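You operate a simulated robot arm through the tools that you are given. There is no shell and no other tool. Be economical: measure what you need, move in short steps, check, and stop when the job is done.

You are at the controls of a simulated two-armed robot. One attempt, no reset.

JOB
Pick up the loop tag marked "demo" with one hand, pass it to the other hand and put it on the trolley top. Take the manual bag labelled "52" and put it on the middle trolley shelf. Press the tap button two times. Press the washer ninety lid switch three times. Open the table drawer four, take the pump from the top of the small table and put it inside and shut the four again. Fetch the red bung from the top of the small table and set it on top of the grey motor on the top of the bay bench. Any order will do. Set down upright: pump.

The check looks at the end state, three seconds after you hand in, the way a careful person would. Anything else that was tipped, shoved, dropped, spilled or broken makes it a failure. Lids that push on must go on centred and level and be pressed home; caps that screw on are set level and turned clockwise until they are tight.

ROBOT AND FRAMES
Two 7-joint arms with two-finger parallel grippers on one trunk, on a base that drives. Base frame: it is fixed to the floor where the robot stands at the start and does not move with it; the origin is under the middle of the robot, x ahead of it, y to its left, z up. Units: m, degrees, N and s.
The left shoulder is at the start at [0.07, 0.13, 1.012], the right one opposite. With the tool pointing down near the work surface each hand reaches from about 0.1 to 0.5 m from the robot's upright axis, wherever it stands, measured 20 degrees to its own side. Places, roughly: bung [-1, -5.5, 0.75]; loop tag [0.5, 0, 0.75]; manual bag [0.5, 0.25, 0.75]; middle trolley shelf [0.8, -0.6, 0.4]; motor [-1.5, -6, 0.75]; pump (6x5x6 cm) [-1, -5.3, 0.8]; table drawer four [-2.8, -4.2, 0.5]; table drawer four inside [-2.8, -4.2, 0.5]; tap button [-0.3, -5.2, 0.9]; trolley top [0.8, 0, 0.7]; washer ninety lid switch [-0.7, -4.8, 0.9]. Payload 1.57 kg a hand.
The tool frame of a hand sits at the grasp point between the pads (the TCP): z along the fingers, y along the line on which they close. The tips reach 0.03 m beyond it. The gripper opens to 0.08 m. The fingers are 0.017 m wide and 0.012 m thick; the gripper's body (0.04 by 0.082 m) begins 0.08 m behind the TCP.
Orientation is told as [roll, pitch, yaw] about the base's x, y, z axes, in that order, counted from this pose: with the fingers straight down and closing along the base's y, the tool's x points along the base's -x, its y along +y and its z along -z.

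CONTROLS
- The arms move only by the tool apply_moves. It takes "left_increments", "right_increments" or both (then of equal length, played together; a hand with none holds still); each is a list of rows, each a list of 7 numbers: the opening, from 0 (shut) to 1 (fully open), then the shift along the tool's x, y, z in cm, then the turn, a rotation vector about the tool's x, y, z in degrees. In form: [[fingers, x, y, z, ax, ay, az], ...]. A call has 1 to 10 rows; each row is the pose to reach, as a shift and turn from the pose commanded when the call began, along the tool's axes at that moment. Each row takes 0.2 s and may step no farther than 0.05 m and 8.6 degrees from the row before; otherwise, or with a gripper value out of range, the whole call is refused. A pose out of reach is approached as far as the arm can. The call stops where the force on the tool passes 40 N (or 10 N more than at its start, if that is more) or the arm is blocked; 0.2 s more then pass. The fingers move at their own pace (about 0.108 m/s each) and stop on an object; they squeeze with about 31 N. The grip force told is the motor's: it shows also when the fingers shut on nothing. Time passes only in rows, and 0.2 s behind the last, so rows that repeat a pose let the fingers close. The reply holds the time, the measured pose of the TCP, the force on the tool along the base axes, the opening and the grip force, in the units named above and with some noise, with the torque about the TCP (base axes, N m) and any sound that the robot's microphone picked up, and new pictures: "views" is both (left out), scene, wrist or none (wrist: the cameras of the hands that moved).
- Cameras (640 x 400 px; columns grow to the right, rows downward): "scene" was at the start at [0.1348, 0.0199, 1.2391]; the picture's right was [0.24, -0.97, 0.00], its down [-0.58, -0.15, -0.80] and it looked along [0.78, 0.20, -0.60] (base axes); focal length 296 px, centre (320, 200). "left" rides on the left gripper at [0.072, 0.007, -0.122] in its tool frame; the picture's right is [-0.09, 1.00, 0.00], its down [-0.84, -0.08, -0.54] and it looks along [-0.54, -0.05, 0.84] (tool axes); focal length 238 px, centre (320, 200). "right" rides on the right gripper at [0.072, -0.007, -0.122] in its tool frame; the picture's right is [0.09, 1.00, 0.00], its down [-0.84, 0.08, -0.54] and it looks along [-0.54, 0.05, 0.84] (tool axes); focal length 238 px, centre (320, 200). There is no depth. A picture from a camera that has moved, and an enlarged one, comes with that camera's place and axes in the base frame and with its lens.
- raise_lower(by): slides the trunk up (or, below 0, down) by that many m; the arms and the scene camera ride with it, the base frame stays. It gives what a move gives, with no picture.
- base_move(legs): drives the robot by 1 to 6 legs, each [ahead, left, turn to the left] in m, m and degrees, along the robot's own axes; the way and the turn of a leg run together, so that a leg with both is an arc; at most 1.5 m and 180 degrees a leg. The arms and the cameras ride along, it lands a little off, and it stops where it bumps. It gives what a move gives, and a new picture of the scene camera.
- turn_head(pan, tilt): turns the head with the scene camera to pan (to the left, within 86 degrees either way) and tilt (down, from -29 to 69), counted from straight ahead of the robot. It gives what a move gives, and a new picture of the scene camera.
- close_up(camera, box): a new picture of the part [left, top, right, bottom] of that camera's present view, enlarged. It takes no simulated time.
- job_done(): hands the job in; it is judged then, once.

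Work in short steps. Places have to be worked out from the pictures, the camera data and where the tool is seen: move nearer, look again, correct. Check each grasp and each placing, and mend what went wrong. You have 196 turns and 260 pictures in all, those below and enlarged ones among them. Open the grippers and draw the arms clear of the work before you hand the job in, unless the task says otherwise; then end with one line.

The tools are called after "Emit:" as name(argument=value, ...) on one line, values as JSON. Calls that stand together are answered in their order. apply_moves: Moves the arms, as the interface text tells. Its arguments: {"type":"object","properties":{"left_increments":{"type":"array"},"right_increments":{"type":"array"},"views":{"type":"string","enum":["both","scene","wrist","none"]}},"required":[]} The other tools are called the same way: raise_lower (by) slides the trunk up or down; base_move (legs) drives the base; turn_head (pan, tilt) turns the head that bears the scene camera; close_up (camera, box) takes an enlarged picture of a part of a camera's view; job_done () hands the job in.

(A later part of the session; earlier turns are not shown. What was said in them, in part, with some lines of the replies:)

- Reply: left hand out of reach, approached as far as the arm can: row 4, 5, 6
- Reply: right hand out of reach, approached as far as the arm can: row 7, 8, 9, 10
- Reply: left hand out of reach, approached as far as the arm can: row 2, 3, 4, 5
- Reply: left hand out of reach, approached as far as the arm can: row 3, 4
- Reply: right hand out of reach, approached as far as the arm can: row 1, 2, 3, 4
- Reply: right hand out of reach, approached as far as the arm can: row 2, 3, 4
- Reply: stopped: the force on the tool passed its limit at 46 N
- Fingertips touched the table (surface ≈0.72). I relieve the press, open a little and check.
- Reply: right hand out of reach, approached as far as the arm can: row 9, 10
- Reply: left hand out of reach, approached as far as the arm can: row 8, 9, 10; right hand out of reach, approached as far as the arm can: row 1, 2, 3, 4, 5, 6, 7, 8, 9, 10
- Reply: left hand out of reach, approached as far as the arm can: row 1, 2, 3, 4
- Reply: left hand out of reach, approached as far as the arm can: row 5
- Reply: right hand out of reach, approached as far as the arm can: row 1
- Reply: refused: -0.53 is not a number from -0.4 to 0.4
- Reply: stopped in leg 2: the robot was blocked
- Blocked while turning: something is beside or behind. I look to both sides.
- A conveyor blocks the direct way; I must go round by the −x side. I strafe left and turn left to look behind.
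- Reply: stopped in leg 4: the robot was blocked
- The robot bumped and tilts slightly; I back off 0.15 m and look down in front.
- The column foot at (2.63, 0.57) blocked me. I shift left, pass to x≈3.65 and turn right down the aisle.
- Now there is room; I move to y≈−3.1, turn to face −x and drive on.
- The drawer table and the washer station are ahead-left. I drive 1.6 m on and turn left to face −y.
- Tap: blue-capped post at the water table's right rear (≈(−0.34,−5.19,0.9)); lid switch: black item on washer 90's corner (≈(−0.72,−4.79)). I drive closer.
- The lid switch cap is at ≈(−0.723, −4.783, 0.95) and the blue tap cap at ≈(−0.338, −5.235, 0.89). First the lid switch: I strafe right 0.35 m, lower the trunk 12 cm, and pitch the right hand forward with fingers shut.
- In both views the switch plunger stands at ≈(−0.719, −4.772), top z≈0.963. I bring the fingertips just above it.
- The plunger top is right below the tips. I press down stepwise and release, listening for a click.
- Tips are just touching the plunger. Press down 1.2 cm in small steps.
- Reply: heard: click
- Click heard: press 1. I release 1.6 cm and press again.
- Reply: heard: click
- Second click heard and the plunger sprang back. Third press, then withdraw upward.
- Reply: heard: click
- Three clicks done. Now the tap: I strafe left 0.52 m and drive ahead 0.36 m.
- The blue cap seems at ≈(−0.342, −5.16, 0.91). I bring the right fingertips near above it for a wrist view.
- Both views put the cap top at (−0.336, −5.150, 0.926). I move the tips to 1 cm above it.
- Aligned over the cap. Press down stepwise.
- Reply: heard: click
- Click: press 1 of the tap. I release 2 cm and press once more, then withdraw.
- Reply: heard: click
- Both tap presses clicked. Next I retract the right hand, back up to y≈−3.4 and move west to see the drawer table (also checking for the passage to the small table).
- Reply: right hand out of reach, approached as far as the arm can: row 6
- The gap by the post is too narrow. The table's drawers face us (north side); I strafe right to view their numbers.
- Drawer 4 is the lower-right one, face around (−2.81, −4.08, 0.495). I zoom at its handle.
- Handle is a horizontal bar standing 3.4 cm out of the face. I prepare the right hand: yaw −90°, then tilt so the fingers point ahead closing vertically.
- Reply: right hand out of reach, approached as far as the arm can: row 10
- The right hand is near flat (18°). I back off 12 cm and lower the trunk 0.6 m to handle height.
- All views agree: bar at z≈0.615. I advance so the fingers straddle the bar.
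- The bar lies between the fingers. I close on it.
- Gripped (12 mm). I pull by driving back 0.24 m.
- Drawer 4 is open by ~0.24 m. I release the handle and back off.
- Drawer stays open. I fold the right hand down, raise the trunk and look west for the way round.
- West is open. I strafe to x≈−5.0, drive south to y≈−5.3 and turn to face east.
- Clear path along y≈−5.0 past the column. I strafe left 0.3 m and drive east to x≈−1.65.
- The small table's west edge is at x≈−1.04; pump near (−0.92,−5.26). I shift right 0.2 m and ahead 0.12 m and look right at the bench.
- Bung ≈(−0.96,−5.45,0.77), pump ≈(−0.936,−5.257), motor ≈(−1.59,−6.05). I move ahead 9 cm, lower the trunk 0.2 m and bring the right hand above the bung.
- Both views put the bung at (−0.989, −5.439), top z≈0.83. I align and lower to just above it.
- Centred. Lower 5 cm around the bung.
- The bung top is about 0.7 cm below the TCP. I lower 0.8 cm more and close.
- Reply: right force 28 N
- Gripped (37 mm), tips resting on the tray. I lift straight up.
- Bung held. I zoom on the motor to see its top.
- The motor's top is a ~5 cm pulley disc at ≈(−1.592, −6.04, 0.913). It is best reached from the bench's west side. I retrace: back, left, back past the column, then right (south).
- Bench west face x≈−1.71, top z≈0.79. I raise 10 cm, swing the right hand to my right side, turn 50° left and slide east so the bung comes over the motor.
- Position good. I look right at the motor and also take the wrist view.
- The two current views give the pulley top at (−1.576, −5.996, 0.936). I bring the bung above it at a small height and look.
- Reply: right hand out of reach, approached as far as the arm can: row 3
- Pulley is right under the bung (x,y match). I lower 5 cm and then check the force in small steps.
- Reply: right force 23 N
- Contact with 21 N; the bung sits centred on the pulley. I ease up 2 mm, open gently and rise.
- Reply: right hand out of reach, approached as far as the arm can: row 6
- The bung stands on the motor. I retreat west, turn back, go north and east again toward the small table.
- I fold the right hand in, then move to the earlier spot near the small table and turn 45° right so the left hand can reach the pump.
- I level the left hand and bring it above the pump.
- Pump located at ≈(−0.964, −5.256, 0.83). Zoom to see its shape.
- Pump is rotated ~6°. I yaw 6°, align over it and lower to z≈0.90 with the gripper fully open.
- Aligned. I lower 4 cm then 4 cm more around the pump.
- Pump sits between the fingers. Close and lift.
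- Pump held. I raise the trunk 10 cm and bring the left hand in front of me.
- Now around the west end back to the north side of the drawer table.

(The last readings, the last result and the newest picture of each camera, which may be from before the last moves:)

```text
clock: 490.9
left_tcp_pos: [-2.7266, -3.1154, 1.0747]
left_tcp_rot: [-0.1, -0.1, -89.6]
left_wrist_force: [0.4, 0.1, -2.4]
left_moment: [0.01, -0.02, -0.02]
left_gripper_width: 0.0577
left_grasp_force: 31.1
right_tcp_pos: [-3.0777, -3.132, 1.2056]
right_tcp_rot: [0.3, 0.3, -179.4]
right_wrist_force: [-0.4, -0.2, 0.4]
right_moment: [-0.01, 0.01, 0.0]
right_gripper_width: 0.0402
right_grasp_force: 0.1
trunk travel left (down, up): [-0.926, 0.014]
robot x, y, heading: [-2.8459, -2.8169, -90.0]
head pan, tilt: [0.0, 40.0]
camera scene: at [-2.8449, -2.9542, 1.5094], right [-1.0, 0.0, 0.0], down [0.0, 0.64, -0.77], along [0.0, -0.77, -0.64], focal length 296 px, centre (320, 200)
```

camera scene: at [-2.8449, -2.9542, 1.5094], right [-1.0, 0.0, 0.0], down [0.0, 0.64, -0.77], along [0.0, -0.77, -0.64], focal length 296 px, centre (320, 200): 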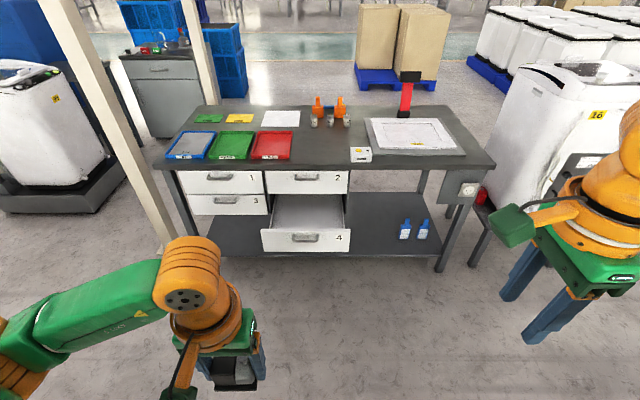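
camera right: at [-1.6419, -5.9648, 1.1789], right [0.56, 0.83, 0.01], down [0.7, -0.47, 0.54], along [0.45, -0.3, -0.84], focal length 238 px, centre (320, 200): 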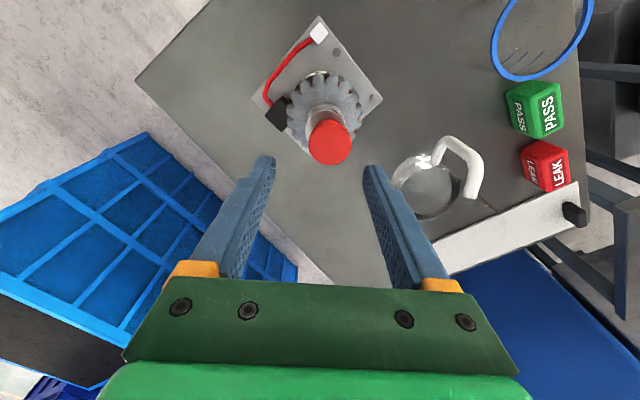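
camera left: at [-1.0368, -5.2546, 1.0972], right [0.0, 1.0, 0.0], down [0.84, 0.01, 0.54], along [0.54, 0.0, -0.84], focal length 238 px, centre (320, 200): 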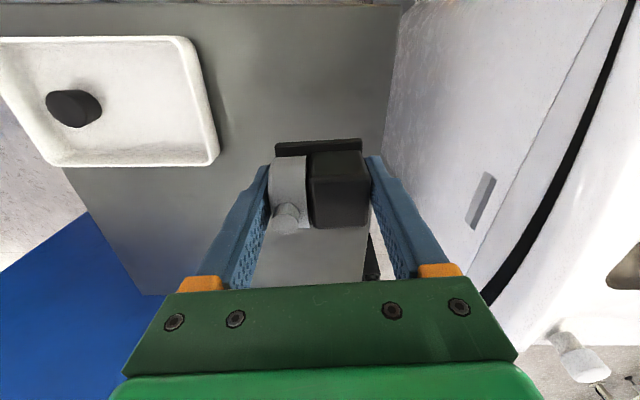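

Drawer 4 is still open; the interior centre is near (−2.785, −3.92). I turn 50° right and come in to stand about 0.52 m north of it.

Emit:
base_move(legs=[[0, 0, -50], [0.31, 0.47, 0]])

Emit:
turn_head(pan=45, tilt=50)

```text
clock: 496.4
left_tcp_pos: [-2.9409, -3.653, 1.0751]
left_tcp_rot: [-0.1, -0.2, -139.8]
left_wrist_force: [-0.4, 0.1, -2.9]
left_moment: [0.0, -0.03, 0.03]
left_gripper_width: 0.0576
left_grasp_force: 31.5
right_tcp_pos: [-3.1759, -3.3938, 1.2051]
right_tcp_rot: [0.3, 0.3, 130.3]
right_wrist_force: [0.6, -0.3, 0.1]
right_moment: [0.0, 0.02, 0.03]
right_gripper_width: 0.0402
right_grasp_force: 0.0
trunk travel left (down, up): [-0.926, 0.014]
robot x, y, heading: [-2.785, -3.3744, -140.3]
head pan, tilt: [0.0, 40.0]
camera scene: at [-2.8897, -3.4593, 1.5096], right [-0.64, 0.77, 0.0], down [0.5, 0.41, -0.77], along [-0.59, -0.49, -0.64], focal length 296 px, centre (320, 200)
```

scene: 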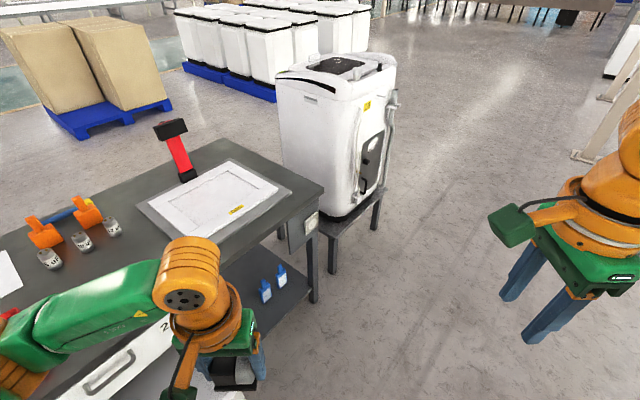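

```text
clock: 497.5
left_tcp_pos: [-2.9395, -3.6542, 1.0751]
left_tcp_rot: [-0.1, -0.1, -139.8]
left_wrist_force: [0.9, -0.4, -4.2]
left_moment: [0.04, -0.01, 0.0]
left_gripper_width: 0.0576
left_grasp_force: 31.0
right_tcp_pos: [-3.1754, -3.3957, 1.2052]
right_tcp_rot: [0.2, 0.4, 130.3]
right_wrist_force: [0.1, 0.7, 1.0]
right_moment: [-0.01, 0.02, 0.02]
right_gripper_width: 0.04
right_grasp_force: 0.1
trunk travel left (down, up): [-0.926, 0.014]
robot x, y, heading: [-2.7827, -3.3758, -140.6]
head pan, tilt: [45.0, 50.0]
camera scene: at [-2.8312, -3.4839, 1.4953], right [-1.0, 0.09, 0.0], down [0.07, 0.76, -0.64], along [-0.06, -0.64, -0.77], focal length 296 px, centre (320, 200)
```

scene: 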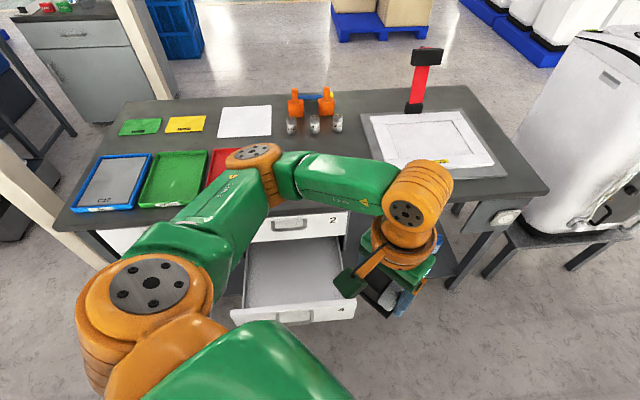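

I move the pump above the drawer interior (−2.78, −3.91), squaring the hand to the drawer.

Emit:
apply_moves(left_increments=[[0, -0.7, 5, 0, 0, 0, -8], [0, -1.4, 10, 0, 0, 0, -16], [0, -2.1, 15, 0, 0, 0, -24], [0, -2.9, 20, 0, 0, 0, -32], [0, -3.6, 25, 0, 0, 0, -40], [0, -4.3, 29.7, 0, 0, 0, -48]], views="scene")

```text
refused: row 1 steps farther than a row can; nothing moved
```

Emit:
apply_moves(left_increments=[[0, -0.6, 4.2, 0, 0, 0, -7], [0, -1.2, 8.4, 0, 0, 0, -14], [0, -1.8, 12.6, 0, 0, 0, -21], [0, -2.4, 16.8, 0, 0, 0, -28], [0, -3.0, 21, 0, 0, 0, -35], [0, -3.7, 25.5, 0, 0, 0, -42], [0, -4.3, 29.7, 0, 0, 0, -49]], views="scene")

```text
clock: 499.1
left_tcp_pos: [-2.782, -3.9126, 1.0746]
left_tcp_rot: [-0.3, 0.1, -90.7]
left_wrist_force: [0.4, -0.1, -2.6]
left_moment: [0.07, 0.03, 0.01]
left_gripper_width: 0.0577
left_grasp_force: 30.5
right_tcp_pos: [-3.1751, -3.3966, 1.2061]
right_tcp_rot: [0.2, 0.3, 130.3]
right_wrist_force: [0.1, -0.1, -0.1]
right_moment: [0.0, -0.01, 0.02]
right_gripper_width: 0.0401
right_grasp_force: 0.1
trunk travel left (down, up): [-0.926, 0.014]
robot x, y, heading: [-2.7848, -3.3746, -140.4]
head pan, tilt: [45.0, 50.0]
camera scene: at [-2.8301, -3.4862, 1.4951], right [-1.0, 0.09, 0.0], down [0.07, 0.76, -0.64], along [-0.06, -0.64, -0.77], focal length 296 px, centre (320, 200)
```

scene: 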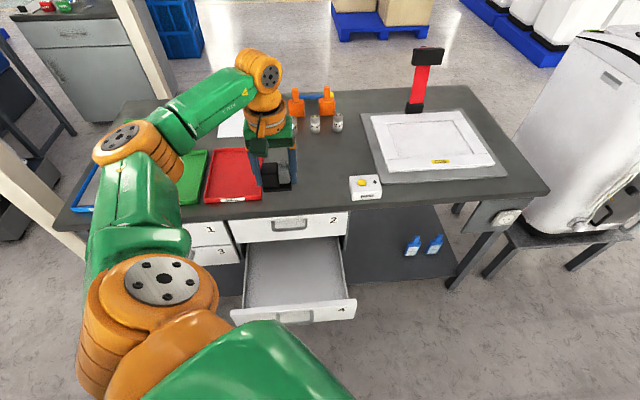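

The elbow would come too near the table edge when lowering; I turn 25° left so the arm works more straight ahead, then re-centre the hand.

Emit:
base_move(legs=[[0, 0, 25]])

```text
clock: 500.8
left_tcp_pos: [-2.5548, -3.8581, 1.0759]
left_tcp_rot: [-0.3, -0.1, -65.8]
left_wrist_force: [-0.4, 0.3, -3.3]
left_moment: [0.0, 0.01, 0.04]
left_gripper_width: 0.0576
left_grasp_force: 31.7
right_tcp_pos: [-3.1309, -3.558, 1.2049]
right_tcp_rot: [0.3, 0.3, 155.2]
right_wrist_force: [-0.3, 0.3, 0.0]
right_moment: [0.01, 0.01, 0.03]
right_gripper_width: 0.0398
right_grasp_force: 0.1
trunk travel left (down, up): [-0.926, 0.014]
robot x, y, heading: [-2.783, -3.372, -115.4]
head pan, tilt: [45.0, 50.0]
camera scene: at [-2.7812, -3.4933, 1.4953], right [-0.94, -0.34, 0.0], down [-0.26, 0.72, -0.64], along [0.22, -0.6, -0.77], focal length 296 px, centre (320, 200)
```

scene: 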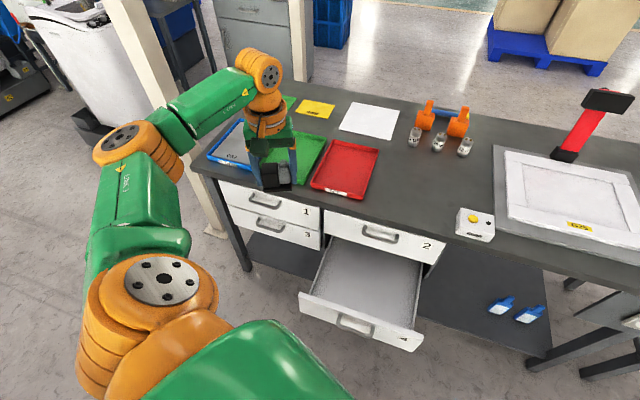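

Emit:
apply_moves(left_increments=[[0, 1.1, -3.7, 0, 0, 0, 4], [0, 2.3, -7.4, 0, 0, 0, 8], [0, 3.5, -11, 0, 0, 0, 12], [0, 4.7, -14.8, 0, 0, 0, 16], [0, 5.8, -18.4, 0, 0, 0, 20], [0, 7, -22.1, 0, 0, 0, 24]], views="scene")

```text
clock: 502.2
left_tcp_pos: [-2.7897, -3.8858, 1.0769]
left_tcp_rot: [0.0, -0.2, -89.9]
left_wrist_force: [0.0, -0.1, -3.7]
left_moment: [0.0, -0.03, 0.0]
left_gripper_width: 0.0576
left_grasp_force: 30.3
right_tcp_pos: [-3.1324, -3.5601, 1.2057]
right_tcp_rot: [0.2, 0.4, 155.2]
right_wrist_force: [0.1, 0.4, 0.1]
right_moment: [-0.02, -0.02, 0.01]
right_gripper_width: 0.04
right_grasp_force: 0.1
trunk travel left (down, up): [-0.926, 0.014]
robot x, y, heading: [-2.7848, -3.3713, -115.4]
head pan, tilt: [45.0, 50.0]
camera scene: at [-2.7834, -3.4937, 1.4952], right [-0.94, -0.34, 0.0], down [-0.26, 0.72, -0.64], along [0.22, -0.6, -0.77], focal length 296 px, centre (320, 200)
```

scene: 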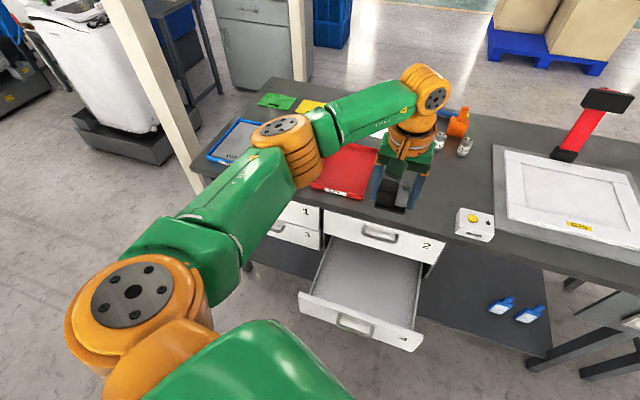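

Elbow is clear now. Lower the trunk 0.36 m over the drawer and look.

Emit:
raise_lower(by=-0.36)

Emit:
apply_moves(left_increments=[[0, 0, 0, 0, 0, 0, 0]], views="both")

```text
clock: 505.7
left_tcp_pos: [-2.7865, -3.8848, 0.7164]
left_tcp_rot: [-0.2, -0.1, -89.8]
left_wrist_force: [-0.5, 0.5, -3.0]
left_moment: [0.03, -0.02, 0.03]
left_gripper_width: 0.0574
left_grasp_force: 30.8
right_tcp_pos: [-3.1302, -3.5593, 0.845]
right_tcp_rot: [0.2, 0.4, 155.2]
right_wrist_force: [-0.4, 0.3, -0.1]
right_moment: [0.01, 0.03, 0.01]
right_gripper_width: 0.0401
right_grasp_force: 0.1
trunk travel left (down, up): [-0.566, 0.374]
robot x, y, heading: [-2.7825, -3.3752, -115.1]
head pan, tilt: [45.0, 50.0]
```

```text
clock: 506.1
left_tcp_pos: [-2.7879, -3.8853, 0.7168]
left_tcp_rot: [-0.2, -0.2, -89.8]
left_wrist_force: [0.5, -0.2, -2.7]
left_moment: [-0.02, 0.0, -0.02]
left_gripper_width: 0.0574
left_grasp_force: 31.5
right_tcp_pos: [-3.1299, -3.5577, 0.8454]
right_tcp_rot: [0.2, 0.3, 155.2]
right_wrist_force: [0.4, 0.3, 0.4]
right_moment: [0.01, 0.03, -0.01]
right_gripper_width: 0.04
right_grasp_force: 0.0
trunk travel left (down, up): [-0.566, 0.374]
robot x, y, heading: [-2.7829, -3.3757, -115.3]
head pan, tilt: [45.0, 50.0]
camera scene: at [-2.7806, -3.4934, 1.1352], right [-0.94, -0.34, 0.0], down [-0.26, 0.72, -0.64], along [0.22, -0.6, -0.77], focal length 296 px, centre (320, 200)
camera left: at [-2.7792, -3.813, 0.8377], right [1.0, -0.09, 0.0], down [-0.07, -0.84, 0.54], along [-0.05, -0.54, -0.84], focal length 238 px, centre (320, 200)
```

scene: 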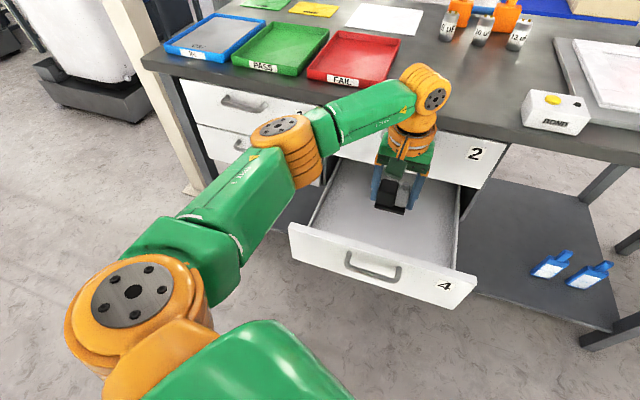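
left: 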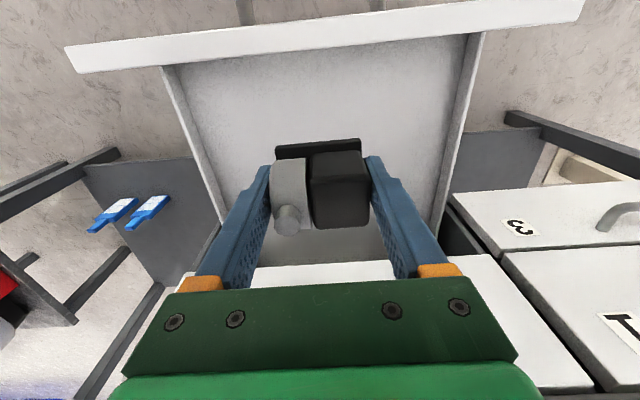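

The pump hangs well inside the drawer outline. I lower it slowly until it touches.

Emit:
apply_moves(left_increments=[[0, 0, 0, 3, 0, 0, 0], [0, 0, 0, 5.5, 0, 0, 0], [0, 0, 0, 7, 0, 0, 0], [0, 0, 0, 8, 0, 0, 0], [0, 0, 0, 8.6, 0, 0, 0]], views="both")

```text
clock: 507.3
left_tcp_pos: [-2.7862, -3.8847, 0.6314]
left_tcp_rot: [-0.2, 0.0, -89.9]
left_wrist_force: [-0.6, 0.3, -3.4]
left_moment: [0.03, 0.02, 0.02]
left_gripper_width: 0.0576
left_grasp_force: 31.0
right_tcp_pos: [-3.1299, -3.5587, 0.8453]
right_tcp_rot: [0.2, 0.3, 155.1]
right_wrist_force: [0.2, -0.4, -0.7]
right_moment: [0.01, 0.0, -0.02]
right_gripper_width: 0.0402
right_grasp_force: 0.1
trunk travel left (down, up): [-0.566, 0.374]
robot x, y, heading: [-2.7847, -3.3736, -115.4]
head pan, tilt: [45.0, 50.0]
camera scene: at [-2.7806, -3.4934, 1.1352], right [-0.94, -0.34, 0.0], down [-0.26, 0.72, -0.64], along [0.22, -0.6, -0.77], focal length 296 px, centre (320, 200)
camera left: at [-2.7795, -3.8129, 0.7514], right [1.0, -0.09, 0.0], down [-0.07, -0.84, 0.54], along [-0.05, -0.54, -0.84], focal length 238 px, centre (320, 200)
```

scene: 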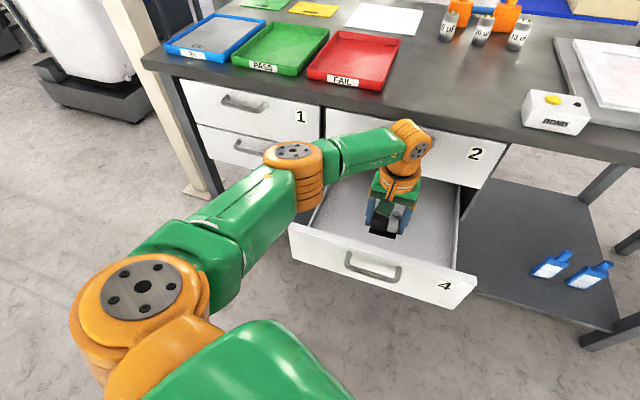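
left: 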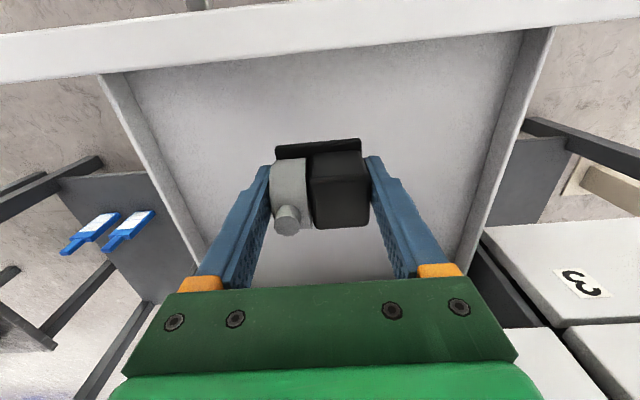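

Not touching yet; continue down in small steps.

Emit:
apply_moves(left_increments=[[0, 0, 0, 0.6, 0, 0, 0], [0, 0, 0, 1.2, 0, 0, 0], [0, 0, 0, 1.8, 0, 0, 0], [0, 0, 0, 2.2, 0, 0, 0]], views="wrist")

```text
clock: 508.3
left_tcp_pos: [-2.7863, -3.8854, 0.6081]
left_tcp_rot: [-0.2, 0.0, -89.8]
left_wrist_force: [-0.2, -0.4, -3.0]
left_moment: [0.04, 0.02, 0.0]
left_gripper_width: 0.0575
left_grasp_force: 31.0
right_tcp_pos: [-3.1295, -3.5582, 0.8451]
right_tcp_rot: [0.2, 0.3, 155.2]
right_wrist_force: [0.3, 0.3, 0.2]
right_moment: [0.02, 0.01, 0.01]
right_gripper_width: 0.0401
right_grasp_force: 0.1
trunk travel left (down, up): [-0.566, 0.374]
robot x, y, heading: [-2.7852, -3.3721, -115.5]
head pan, tilt: [45.0, 50.0]
camera left: at [-2.7795, -3.8133, 0.7298], right [1.0, -0.09, 0.0], down [-0.07, -0.84, 0.54], along [-0.05, -0.54, -0.84], focal length 238 px, centre (320, 200)
```

left: 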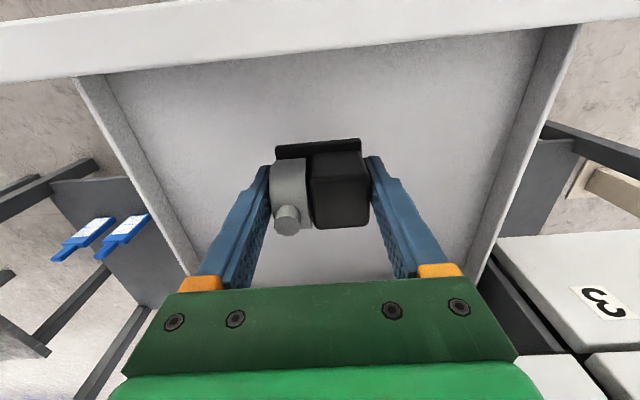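

Emit:
apply_moves(left_increments=[[0, 0, 0, 0.5, 0, 0, 0], [0, 0, 0, 1.0, 0, 0, 0], [0, 0, 0, 1.4, 0, 0, 0], [0, 0, 0, 1.8, 0, 0, 0]], views="wrist")

```text
clock: 509.3
left_tcp_pos: [-2.7861, -3.8849, 0.5909]
left_tcp_rot: [0.0, -0.1, -89.8]
left_wrist_force: [-0.1, 0.4, -3.4]
left_moment: [0.03, -0.05, -0.01]
left_gripper_width: 0.0576
left_grasp_force: 31.2
right_tcp_pos: [-3.1299, -3.5584, 0.8452]
right_tcp_rot: [0.3, 0.3, 155.2]
right_wrist_force: [-0.6, -1.0, 0.1]
right_moment: [-0.03, 0.0, 0.03]
right_gripper_width: 0.0399
right_grasp_force: 0.0
trunk travel left (down, up): [-0.566, 0.374]
robot x, y, heading: [-2.7852, -3.3697, -115.3]
head pan, tilt: [45.0, 50.0]
camera left: at [-2.779, -3.8132, 0.7116], right [1.0, -0.09, 0.0], down [-0.07, -0.84, 0.54], along [-0.05, -0.54, -0.84], focal length 238 px, centre (320, 200)
```

left: 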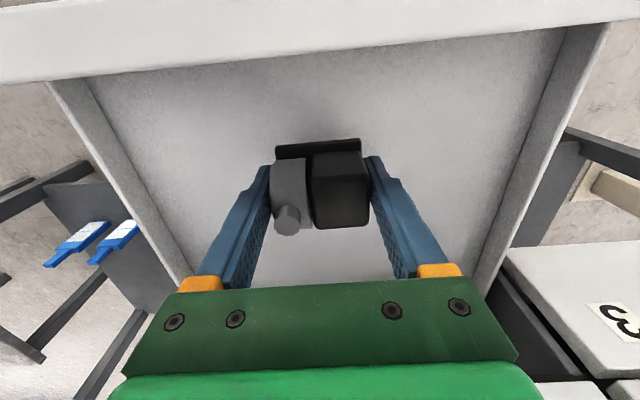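

Emit:
apply_moves(left_increments=[[0, 0, 0, 0.4, 0, 0, 0], [0, 0, 0, 0.8, 0, 0, 0], [0, 0, 0, 1.2, 0, 0, 0]], views="both")

```text
clock: 510.1
left_tcp_pos: [-2.788, -3.8847, 0.5772]
left_tcp_rot: [-0.1, -0.2, -89.8]
left_wrist_force: [0.2, 0.4, -3.4]
left_moment: [0.04, 0.02, 0.01]
left_gripper_width: 0.0574
left_grasp_force: 31.4
right_tcp_pos: [-3.1289, -3.5584, 0.8465]
right_tcp_rot: [0.3, 0.3, 155.3]
right_wrist_force: [0.1, 0.8, -0.2]
right_moment: [0.02, -0.03, 0.0]
right_gripper_width: 0.04
right_grasp_force: 0.1
trunk travel left (down, up): [-0.566, 0.374]
robot x, y, heading: [-2.7878, -3.3719, -115.2]
head pan, tilt: [45.0, 50.0]
camera scene: at [-2.7807, -3.4934, 1.1352], right [-0.94, -0.34, 0.0], down [-0.26, 0.72, -0.64], along [0.22, -0.6, -0.77], focal length 296 px, centre (320, 200)
camera left: at [-2.7795, -3.813, 0.6996], right [1.0, -0.09, 0.0], down [-0.07, -0.84, 0.54], along [-0.05, -0.54, -0.84], focal length 238 px, centre (320, 200)
```

scene: 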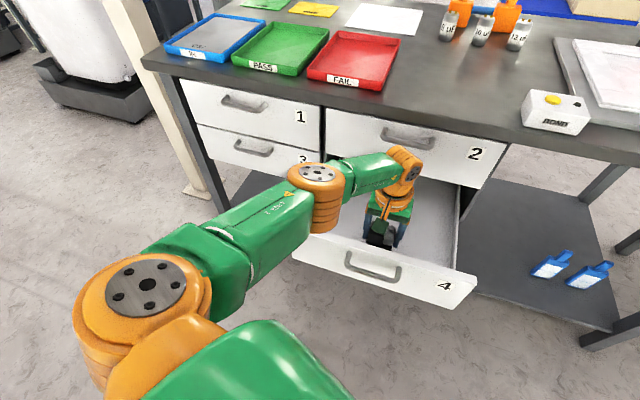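
left: 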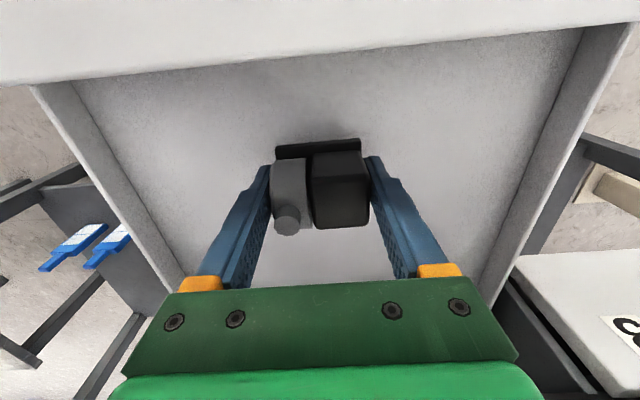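

Emit:
apply_moves(left_increments=[[0, 0, 0, 0.3, 0, 0, 0], [0, 0, 0, 0.6, 0, 0, 0], [0, 0, 0, 0.9, 0, 0, 0]], views="wrist")

```text
clock: 510.9
left_tcp_pos: [-2.7876, -3.8859, 0.5692]
left_tcp_rot: [-0.2, -0.1, -89.9]
left_wrist_force: [-0.3, 0.5, -3.2]
left_moment: [0.02, -0.01, 0.0]
left_gripper_width: 0.0576
left_grasp_force: 31.5
right_tcp_pos: [-3.1301, -3.5588, 0.8458]
right_tcp_rot: [0.2, 0.3, 155.2]
right_wrist_force: [-1.1, 0.3, -0.6]
right_moment: [0.01, 0.03, 0.02]
right_gripper_width: 0.0397
right_grasp_force: 0.0
trunk travel left (down, up): [-0.566, 0.374]
robot x, y, heading: [-2.7847, -3.3716, -115.1]
head pan, tilt: [45.0, 50.0]
camera left: at [-2.7795, -3.8132, 0.6904], right [1.0, -0.09, 0.0], down [-0.07, -0.84, 0.54], along [-0.05, -0.54, -0.84], focal length 238 px, centre (320, 200)
```

left: 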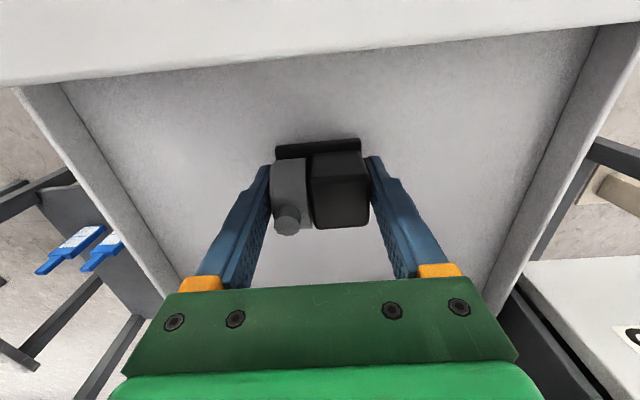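

Emit:
apply_moves(left_increments=[[0, 0, 0, 0.4, 0, 0, 0], [0, 0, 0, 0.8, 0, 0, 0], [0, 0, 0, 1.1, 0, 0, 0]], views="both")

Emit:
close_up(camera="scene", box=[280, 170, 490, 310])

```text
clock: 511.7
left_tcp_pos: [-2.7858, -3.8825, 0.5577]
left_tcp_rot: [-0.2, -0.1, -90.0]
left_wrist_force: [0.3, -0.7, -3.0]
left_moment: [0.03, 0.03, -0.04]
left_gripper_width: 0.0575
left_grasp_force: 31.0
left hand out of reach, approached as far as the arm can: row 3
right_tcp_pos: [-3.1308, -3.5589, 0.8459]
right_tcp_rot: [0.2, 0.3, 155.2]
right_wrist_force: [0.1, -0.4, -0.1]
right_moment: [-0.04, -0.01, 0.01]
right_gripper_width: 0.0401
right_grasp_force: 0.0
trunk travel left (down, up): [-0.566, 0.374]
robot x, y, heading: [-2.7869, -3.374, -115.2]
head pan, tilt: [45.0, 50.0]
camera scene: at [-2.7806, -3.4934, 1.1352], right [-0.94, -0.34, 0.0], down [-0.26, 0.72, -0.64], along [0.22, -0.6, -0.77], focal length 296 px, centre (320, 200)
camera left: at [-2.7783, -3.8102, 0.6798], right [1.0, -0.09, 0.0], down [-0.07, -0.84, 0.54], along [-0.05, -0.54, -0.84], focal length 238 px, centre (320, 200)
```

scene: 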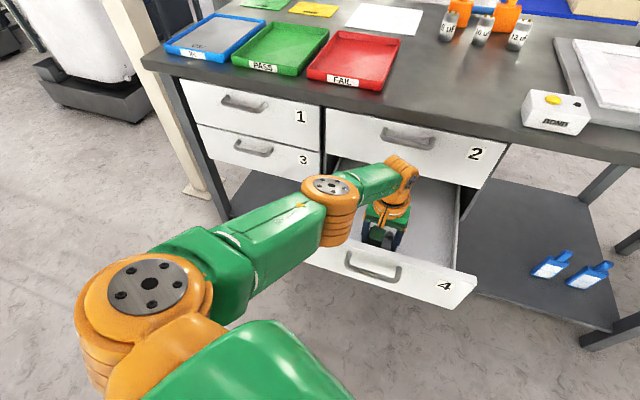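
left: 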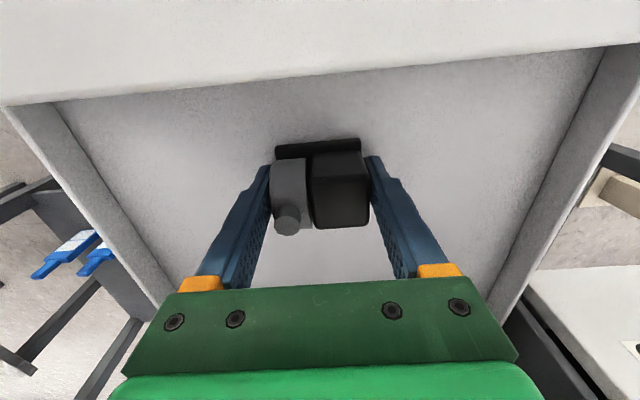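

```text
2.86 times, centred on (385, 240) of scene
camera zoom: at [-2.7806, -3.4934, 1.1352], right [-0.94, -0.34, 0.0], down [-0.26, 0.72, -0.64], along [0.22, -0.6, -0.77], focal length 847 px, centre (134, 86)
```

zoom: 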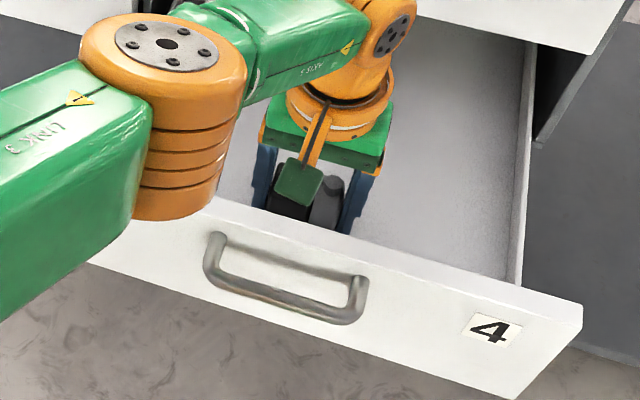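

The arm itself is at its lower limit; I lower the trunk in small steps until contact.

Emit:
raise_lower(by=-0.012)

Emit:
raise_lower(by=-0.008)

```text
clock: 512.3
left_tcp_pos: [-2.7864, -3.8789, 0.5507]
left_tcp_rot: [-0.1, -0.6, -89.8]
left_wrist_force: [0.6, 0.0, 22.6]
left_moment: [-0.14, -0.74, -0.09]
left_gripper_width: 0.0578
left_grasp_force: 31.1
right_tcp_pos: [-3.1296, -3.554, 0.8351]
right_tcp_rot: [0.6, 0.4, 155.2]
right_wrist_force: [0.1, 0.0, -1.2]
right_moment: [0.02, 0.05, 0.0]
right_gripper_width: 0.0401
right_grasp_force: 0.1
trunk travel left (down, up): [-0.554, 0.386]
robot x, y, heading: [-2.786, -3.3714, -115.4]
head pan, tilt: [45.0, 50.0]
```

```text
clock: 512.7
left_tcp_pos: [-2.7863, -3.8819, 0.5481]
left_tcp_rot: [-0.1, -0.6, -89.9]
left_wrist_force: [1.0, -0.3, 24.0]
left_moment: [0.33, -0.89, -0.17]
left_gripper_width: 0.0574
left_grasp_force: 31.0
right_tcp_pos: [-3.1303, -3.5537, 0.8322]
right_tcp_rot: [0.6, 0.4, 155.3]
right_wrist_force: [-0.4, 0.1, -0.3]
right_moment: [0.02, -0.01, 0.0]
right_gripper_width: 0.0402
right_grasp_force: 0.1
trunk travel left (down, up): [-0.55, 0.39]
robot x, y, heading: [-2.7897, -3.3757, -115.1]
head pan, tilt: [45.0, 50.0]
stopped: the force on the tool passed its limit at 45 N (the readings are from after the stop); the commanded pose is now the measured one
```

Pump is on the drawer floor. I relieve 2 mm, open fully and lift the hand straight up.

Emit:
apply_moves(left_increments=[[0, 0, 0, -0.2, 0, 0, 0], [1, 0, 0, -0.2, 0, 0, 0], [1, 0, 0, -0.2, 0, 0, 0], [1, 0, 0, -3, 0, 0, 0], [1, 0, 0, -7, 0, 0, 0], [1, 0, 0, -11, 0, 0, 0], [1, 0, 0, -15, 0, 0, 0]], views="both")

```text
clock: 514.3
left_tcp_pos: [-2.7833, -3.882, 0.6949]
left_tcp_rot: [-0.1, -0.3, -89.8]
left_wrist_force: [-0.1, 0.8, -0.1]
left_moment: [0.0, -0.04, -0.01]
left_gripper_width: 0.08
left_grasp_force: 0.1
right_tcp_pos: [-3.1296, -3.557, 0.8311]
right_tcp_rot: [0.3, 0.3, 155.2]
right_wrist_force: [0.9, -0.6, 0.4]
right_moment: [0.0, 0.02, 0.02]
right_gripper_width: 0.0398
right_grasp_force: 0.0
trunk travel left (down, up): [-0.55, 0.39]
robot x, y, heading: [-2.7819, -3.3742, -115.3]
head pan, tilt: [45.0, 50.0]
camera scene: at [-2.7806, -3.4919, 1.1201], right [-0.94, -0.34, 0.0], down [-0.26, 0.72, -0.64], along [0.22, -0.61, -0.77], focal length 296 px, centre (320, 200)
camera left: at [-2.7773, -3.8094, 0.8168], right [1.0, -0.09, 0.0], down [-0.07, -0.83, 0.55], along [-0.05, -0.54, -0.84], focal length 238 px, centre (320, 200)
```

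scene: 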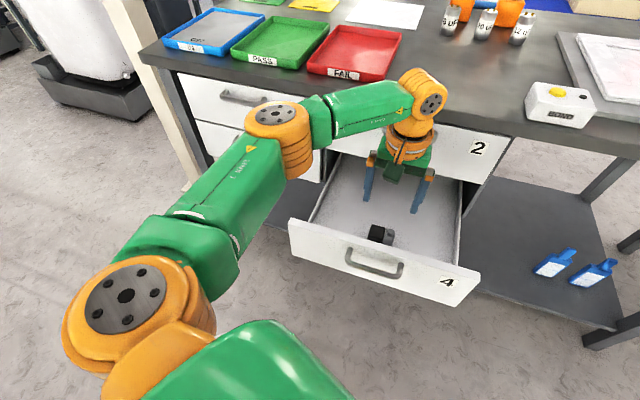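
left: 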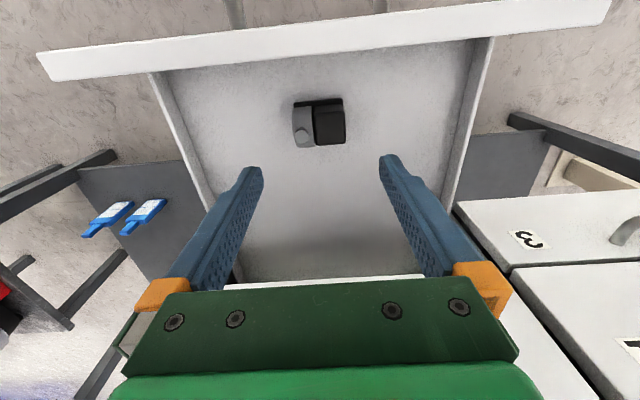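

Pump stands upright in the drawer. I raise the trunk, back off, square up to heading −90° and line the shut left hand up with the handle to push it closed.

Emit:
raise_lower(by=0.15)

Emit:
base_move(legs=[[-0.2, -0.09, 0], [0, 0, 25], [0, -0.21, 0]])

Emit:
apply_moves(left_increments=[[0, 0, 0, 2, 0, 0, 8], [0, 0, 0, 4, 0, 0, 16], [0, 0, 0, 6, 0, 0, 24], [0, 0, 0, 8, 0, 0, 24]], views="both")

```text
clock: 516.0
left_tcp_pos: [-2.7852, -3.8817, 0.8445]
left_tcp_rot: [-0.2, -0.2, -89.7]
left_wrist_force: [-0.1, 0.6, -0.1]
left_moment: [0.0, 0.0, 0.01]
left_gripper_width: 0.08
left_grasp_force: 0.0
right_tcp_pos: [-3.1296, -3.559, 0.9803]
right_tcp_rot: [0.2, 0.4, 155.3]
right_wrist_force: [-0.5, 0.2, 0.1]
right_moment: [-0.02, -0.02, 0.0]
right_gripper_width: 0.0403
right_grasp_force: 0.1
trunk travel left (down, up): [-0.7, 0.24]
robot x, y, heading: [-2.787, -3.3734, -115.5]
head pan, tilt: [45.0, 50.0]
```

```text
clock: 520.2
left_tcp_pos: [-2.772, -3.6136, 0.8433]
left_tcp_rot: [-0.2, -0.3, -64.7]
left_wrist_force: [-0.4, -0.3, -0.4]
left_moment: [0.01, 0.01, 0.01]
left_gripper_width: 0.0799
left_grasp_force: 0.1
right_tcp_pos: [-3.2226, -3.4643, 0.9798]
right_tcp_rot: [0.3, 0.2, -179.7]
right_wrist_force: [0.3, -0.3, -0.2]
right_moment: [0.0, -0.02, -0.04]
right_gripper_width: 0.0403
right_grasp_force: 0.0
trunk travel left (down, up): [-0.7, 0.24]
robot x, y, heading: [-2.9866, -3.1551, -90.1]
head pan, tilt: [45.0, 50.0]
camera scene: at [-2.9337, -3.2581, 1.27], right [-0.71, -0.7, 0.0], down [-0.54, 0.54, -0.64], along [0.45, -0.46, -0.77], focal length 296 px, centre (320, 200)
```

scene: 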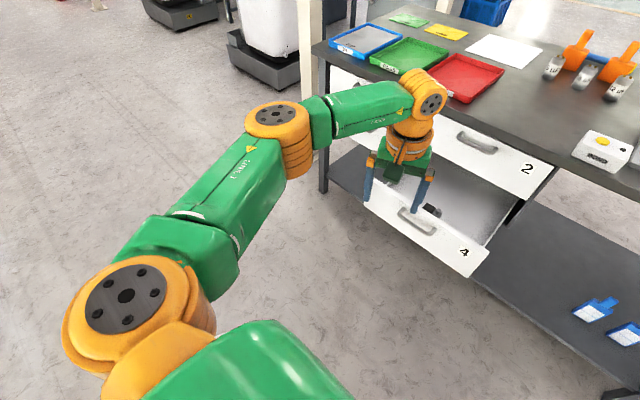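

```text
clock: 521.2
left_tcp_pos: [-2.7737, -3.6149, 0.7638]
left_tcp_rot: [0.0, -0.3, -88.8]
left_wrist_force: [0.4, -0.1, 0.2]
left_moment: [-0.02, -0.01, -0.02]
left_gripper_width: 0.0002
left_grasp_force: 21.6
right_tcp_pos: [-3.2221, -3.4649, 0.9809]
right_tcp_rot: [0.3, 0.3, -179.7]
right_wrist_force: [-0.3, 0.1, -0.3]
right_moment: [0.01, -0.01, -0.02]
right_gripper_width: 0.0401
right_grasp_force: 0.0
trunk travel left (down, up): [-0.7, 0.24]
robot x, y, heading: [-2.9911, -3.1503, -90.4]
head pan, tilt: [45.0, 50.0]
camera scene: at [-2.9348, -3.2585, 1.27], right [-0.71, -0.7, 0.0], down [-0.54, 0.54, -0.64], along [0.45, -0.46, -0.77], focal length 296 px, centre (320, 200)
camera left: at [-2.7677, -3.5415, 0.8852], right [1.0, -0.07, 0.0], down [-0.06, -0.84, 0.55], along [-0.04, -0.55, -0.84], focal length 238 px, centre (320, 200)
```

scene: 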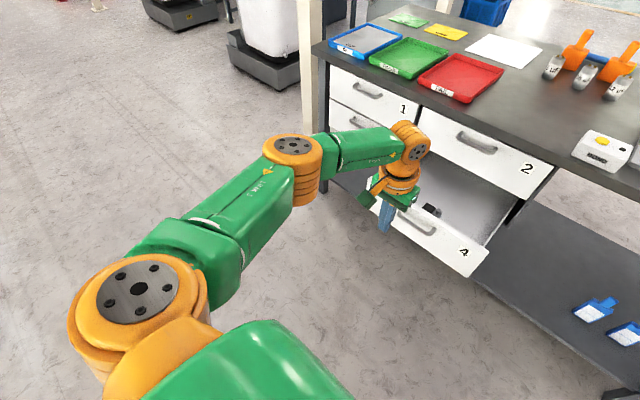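
left: 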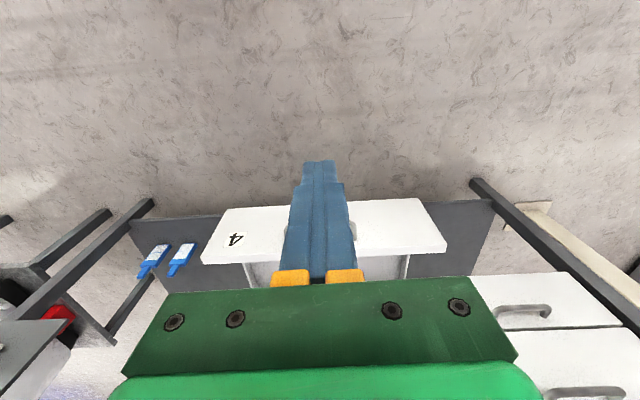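

A vertical hand would hit drawer 2's handle when closing, so I tilt the fingers 40° forward, shift right 12 cm to push the face beside the handle, and lower 14 cm.

Emit:
apply_moves(left_increments=[[0, 0, 0, 0, 0, -8, 0], [0, 0, 0, 0, 0, -16, 0], [0, 0, 0, 0, 0, -24, 0], [0, 0, 0, 0, 0, -32, 0], [0, 0, 0, 0, 0, -40, 0]], views="none")

Emit:
base_move(legs=[[0, -0.12, 0]])

Emit:
raise_lower(by=-0.14)

Emit:
turn_head(pan=20, tilt=40)

```text
clock: 522.4
left_tcp_pos: [-2.7722, -3.6125, 0.7649]
left_tcp_rot: [-0.1, -40.4, -88.6]
left_wrist_force: [-0.7, 0.5, 0.0]
left_moment: [0.0, 0.01, 0.0]
left_gripper_width: 0.0
left_grasp_force: 21.3
right_tcp_pos: [-3.2219, -3.4654, 0.9803]
right_tcp_rot: [0.3, 0.3, -179.8]
right_wrist_force: [0.8, 0.0, 0.1]
right_moment: [0.02, 0.01, -0.01]
right_gripper_width: 0.0399
right_grasp_force: 0.0
trunk travel left (down, up): [-0.7, 0.24]
robot x, y, heading: [-2.986, -3.1514, -90.2]
head pan, tilt: [45.0, 50.0]
```

```text
clock: 523.7
left_tcp_pos: [-2.8921, -3.6127, 0.7639]
left_tcp_rot: [-0.3, -40.3, -88.5]
left_wrist_force: [-0.7, -0.3, 0.7]
left_moment: [-0.04, 0.02, 0.0]
left_gripper_width: 0.0
left_grasp_force: 21.3
right_tcp_pos: [-3.3426, -3.4651, 0.9807]
right_tcp_rot: [0.2, 0.2, -179.8]
right_wrist_force: [-0.1, -0.3, 0.2]
right_moment: [-0.01, 0.02, 0.01]
right_gripper_width: 0.0401
right_grasp_force: 0.0
trunk travel left (down, up): [-0.7, 0.24]
robot x, y, heading: [-3.1076, -3.152, -90.3]
head pan, tilt: [45.0, 50.0]
camera scene: at [-3.0536, -3.2575, 1.27], right [-0.71, -0.7, 0.0], down [-0.54, 0.54, -0.64], along [0.45, -0.46, -0.77], focal length 296 px, centre (320, 200)
```

scene: 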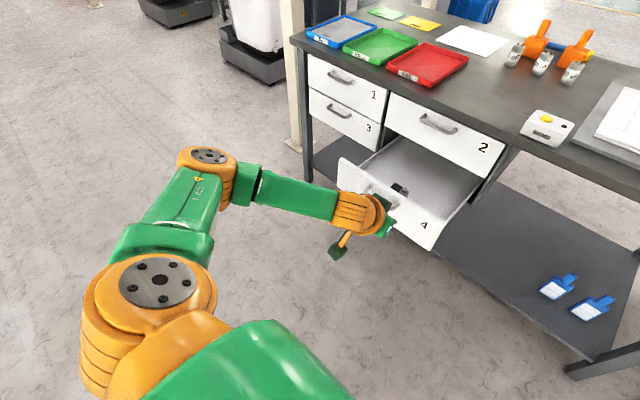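

```text
clock: 525.4
left_tcp_pos: [-2.893, -3.6123, 0.625]
left_tcp_rot: [0.0, -40.3, -88.6]
left_wrist_force: [-0.3, -0.2, 0.1]
left_moment: [0.02, 0.01, 0.0]
left_gripper_width: 0.0
left_grasp_force: 21.4
right_tcp_pos: [-3.3431, -3.4641, 0.8402]
right_tcp_rot: [0.3, 0.3, -179.8]
right_wrist_force: [0.0, -0.7, 0.0]
right_moment: [0.03, -0.05, 0.0]
right_gripper_width: 0.0402
right_grasp_force: 0.1
trunk travel left (down, up): [-0.56, 0.38]
robot x, y, heading: [-3.1102, -3.1524, -90.1]
head pan, tilt: [45.0, 50.0]
```

```text
clock: 526.2
left_tcp_pos: [-2.8942, -3.6119, 0.6256]
left_tcp_rot: [-0.2, -40.3, -88.7]
left_wrist_force: [0.6, 0.0, -0.1]
left_moment: [-0.01, -0.01, 0.03]
left_gripper_width: 0.0003
left_grasp_force: 21.0
right_tcp_pos: [-3.3438, -3.4637, 0.8402]
right_tcp_rot: [0.3, 0.3, -179.6]
right_wrist_force: [-0.1, -0.3, -0.2]
right_moment: [0.03, 0.04, 0.04]
right_gripper_width: 0.0402
right_grasp_force: 0.1
trunk travel left (down, up): [-0.56, 0.38]
robot x, y, heading: [-3.1099, -3.1467, -90.3]
head pan, tilt: [20.0, 40.0]
camera scene: at [-3.0806, -3.2827, 1.1442], right [-0.94, -0.34, 0.0], down [-0.22, 0.61, -0.77], along [0.26, -0.72, -0.64], focal length 296 px, centre (320, 200)
```

scene: 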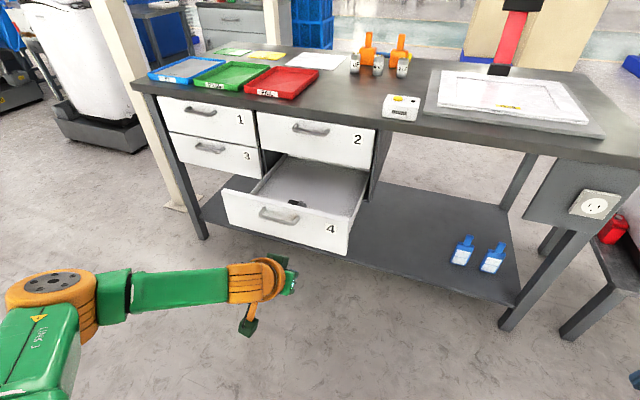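

Lined up with the face beside the handle. I push by driving ahead 0.33 m.

Emit:
base_move(legs=[[0.33, 0, 0]])

```text
clock: 528.4
left_tcp_pos: [-2.8947, -3.9449, 0.6238]
left_tcp_rot: [-0.1, -40.3, -88.7]
left_wrist_force: [1.0, 0.1, 0.1]
left_moment: [-0.01, -0.01, 0.0]
left_gripper_width: 0.0002
left_grasp_force: 21.4
right_tcp_pos: [-3.3454, -3.7969, 0.8399]
right_tcp_rot: [0.3, 0.3, -179.6]
right_wrist_force: [0.2, -0.8, -0.5]
right_moment: [-0.02, -0.01, 0.01]
right_gripper_width: 0.0402
right_grasp_force: 0.0
trunk travel left (down, up): [-0.56, 0.38]
robot x, y, heading: [-3.1133, -3.4827, -90.4]
head pan, tilt: [20.0, 40.0]
camera scene: at [-3.0821, -3.6152, 1.1442], right [-0.94, -0.34, 0.0], down [-0.22, 0.61, -0.77], along [0.26, -0.72, -0.64], focal length 296 px, centre (320, 200)
```

scene: 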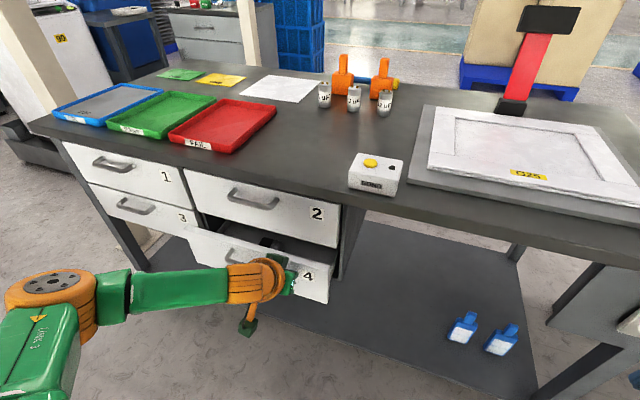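

Nearly shut (≈7 cm left). I finish with the arm pushing forward gently.

Emit:
apply_moves(left_increments=[[0, -1.5, 0, 1.3, 0, 0, 0], [0, -3, 0, 2.6, 0, 0, 0], [0, -4.2, 0, 3.55, 0, 0, 0], [0, -5, 0, 4.2, 0, 0, 0], [0, -5.5, 0, 4.65, 0, 0, 0]], views="scene")

```text
clock: 529.8
left_tcp_pos: [-2.8928, -4.0076, 0.6248]
left_tcp_rot: [0.1, -39.8, -88.6]
left_wrist_force: [0.0, 19.6, 5.7]
left_moment: [0.17, 0.12, -0.03]
left_gripper_width: 0.0002
left_grasp_force: 21.7
right_tcp_pos: [-3.3447, -3.7917, 0.8428]
right_tcp_rot: [0.6, 0.3, -179.6]
right_wrist_force: [0.0, -0.1, 0.0]
right_moment: [-0.04, 0.03, 0.02]
right_gripper_width: 0.04
right_grasp_force: 0.0
trunk travel left (down, up): [-0.56, 0.38]
robot x, y, heading: [-3.1067, -3.4805, -90.1]
head pan, tilt: [20.0, 40.0]
stopped in row 5 (left hand): the force on the tool passed its limit at 44 N (the readings are from after the stop); the commanded pose is now the measured one
camera scene: at [-3.0829, -3.608, 1.1453], right [-0.94, -0.34, 0.0], down [-0.22, 0.6, -0.77], along [0.26, -0.72, -0.64], focal length 296 px, centre (320, 200)
```

scene: 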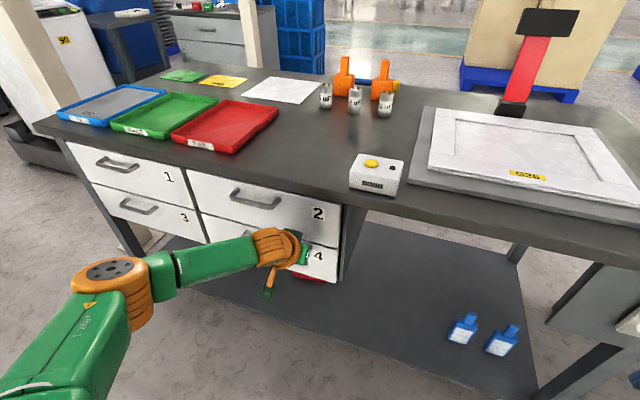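

Hit the stop with 44 N — the drawer is shut. I withdraw and check.

Emit:
apply_moves(left_increments=[[0, 3, 0, -2.6, 0, 0, 0], [0, 6, 0, -5.2, 0, 0, 0]], views="none")

Emit:
base_move(legs=[[-0.45, 0, 0]])

Emit:
close_up(camera="scene", box=[130, 60, 450, 260])

```text
clock: 530.4
left_tcp_pos: [-2.8952, -3.9335, 0.6222]
left_tcp_rot: [0.0, -39.7, -88.6]
left_wrist_force: [1.1, -0.3, 0.2]
left_moment: [-0.01, 0.0, 0.02]
left_gripper_width: 0.0001
left_grasp_force: 21.2
right_tcp_pos: [-3.3438, -3.7949, 0.8411]
right_tcp_rot: [0.3, 0.2, -179.6]
right_wrist_force: [-0.3, 0.6, 0.5]
right_moment: [0.01, 0.02, 0.03]
right_gripper_width: 0.0399
right_grasp_force: 0.1
trunk travel left (down, up): [-0.56, 0.38]
robot x, y, heading: [-3.1103, -3.4856, -90.2]
head pan, tilt: [20.0, 40.0]
```

```text
clock: 533.1
left_tcp_pos: [-2.8946, -3.4815, 0.6206]
left_tcp_rot: [-0.1, -39.7, -88.7]
left_wrist_force: [-0.3, 0.7, -1.5]
left_moment: [-0.01, -0.03, -0.02]
left_gripper_width: 0.0002
left_grasp_force: 21.4
right_tcp_pos: [-3.3428, -3.3447, 0.8404]
right_tcp_rot: [0.4, 0.4, -179.6]
right_wrist_force: [-0.2, -0.9, -0.2]
right_moment: [0.01, -0.04, 0.06]
right_gripper_width: 0.0401
right_grasp_force: 0.1
trunk travel left (down, up): [-0.56, 0.38]
robot x, y, heading: [-3.1073, -3.031, -90.4]
head pan, tilt: [20.0, 40.0]
camera scene: at [-3.0808, -3.1616, 1.1443], right [-0.94, -0.34, 0.0], down [-0.22, 0.6, -0.77], along [0.26, -0.72, -0.64], focal length 296 px, centre (320, 200)
```

scene: 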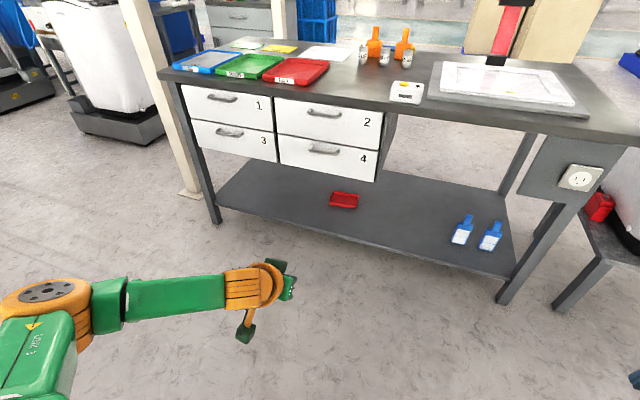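

```text
2.00 times, centred on (290, 160) of scene
camera zoom: at [-3.0808, -3.1616, 1.1443], right [-0.94, -0.34, 0.0], down [-0.22, 0.6, -0.77], along [0.26, -0.72, -0.64], focal length 593 px, centre (380, 280)
```

zoom: 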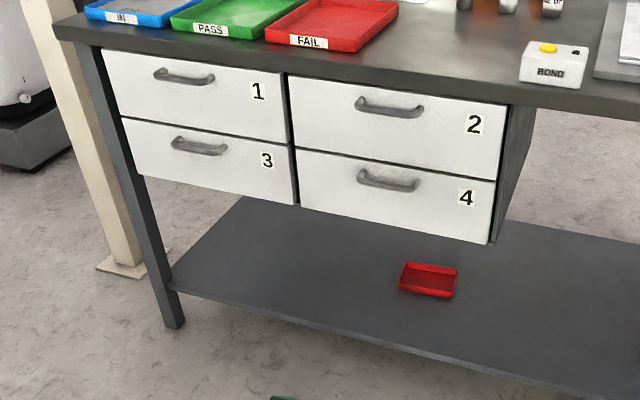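

The drawer is flush. I open both grippers in free space, then hand in.

Emit:
apply_moves(left_increments=[[1, 0, 0, -2, 0, 0, 0], [1, 0, 0, -2, 0, 0, 0], [1, 0, 0, -2, 0, 0, 0]], right_increments=[[1, 0, 0, -2, 0, 0, 0], [1, 0, 0, -2, 0, 0, 0], [1, 0, 0, -2, 0, 0, 0]], views="none")

Emit:
job_done()

```text
clock: 533.9
left_tcp_pos: [-2.8943, -3.4674, 0.637]
left_tcp_rot: [0.0, -39.7, -88.7]
left_wrist_force: [0.5, 0.0, -0.3]
left_moment: [0.0, 0.03, 0.03]
left_gripper_width: 0.0797
left_grasp_force: 0.0
right_tcp_pos: [-3.3439, -3.3447, 0.8618]
right_tcp_rot: [0.3, 0.3, -179.6]
right_wrist_force: [0.0, 0.1, -0.3]
right_moment: [0.02, 0.0, -0.02]
right_gripper_width: 0.08
right_grasp_force: 0.2
trunk travel left (down, up): [-0.56, 0.38]
robot x, y, heading: [-3.1091, -3.0316, -90.5]
head pan, tilt: [20.0, 40.0]
```

```text
The job is handed in.
```

I handed the job in with all six tasks carried out; the one thing I couldn't check is whether the pump, set down upright, stayed upright while I pushed drawer four shut.
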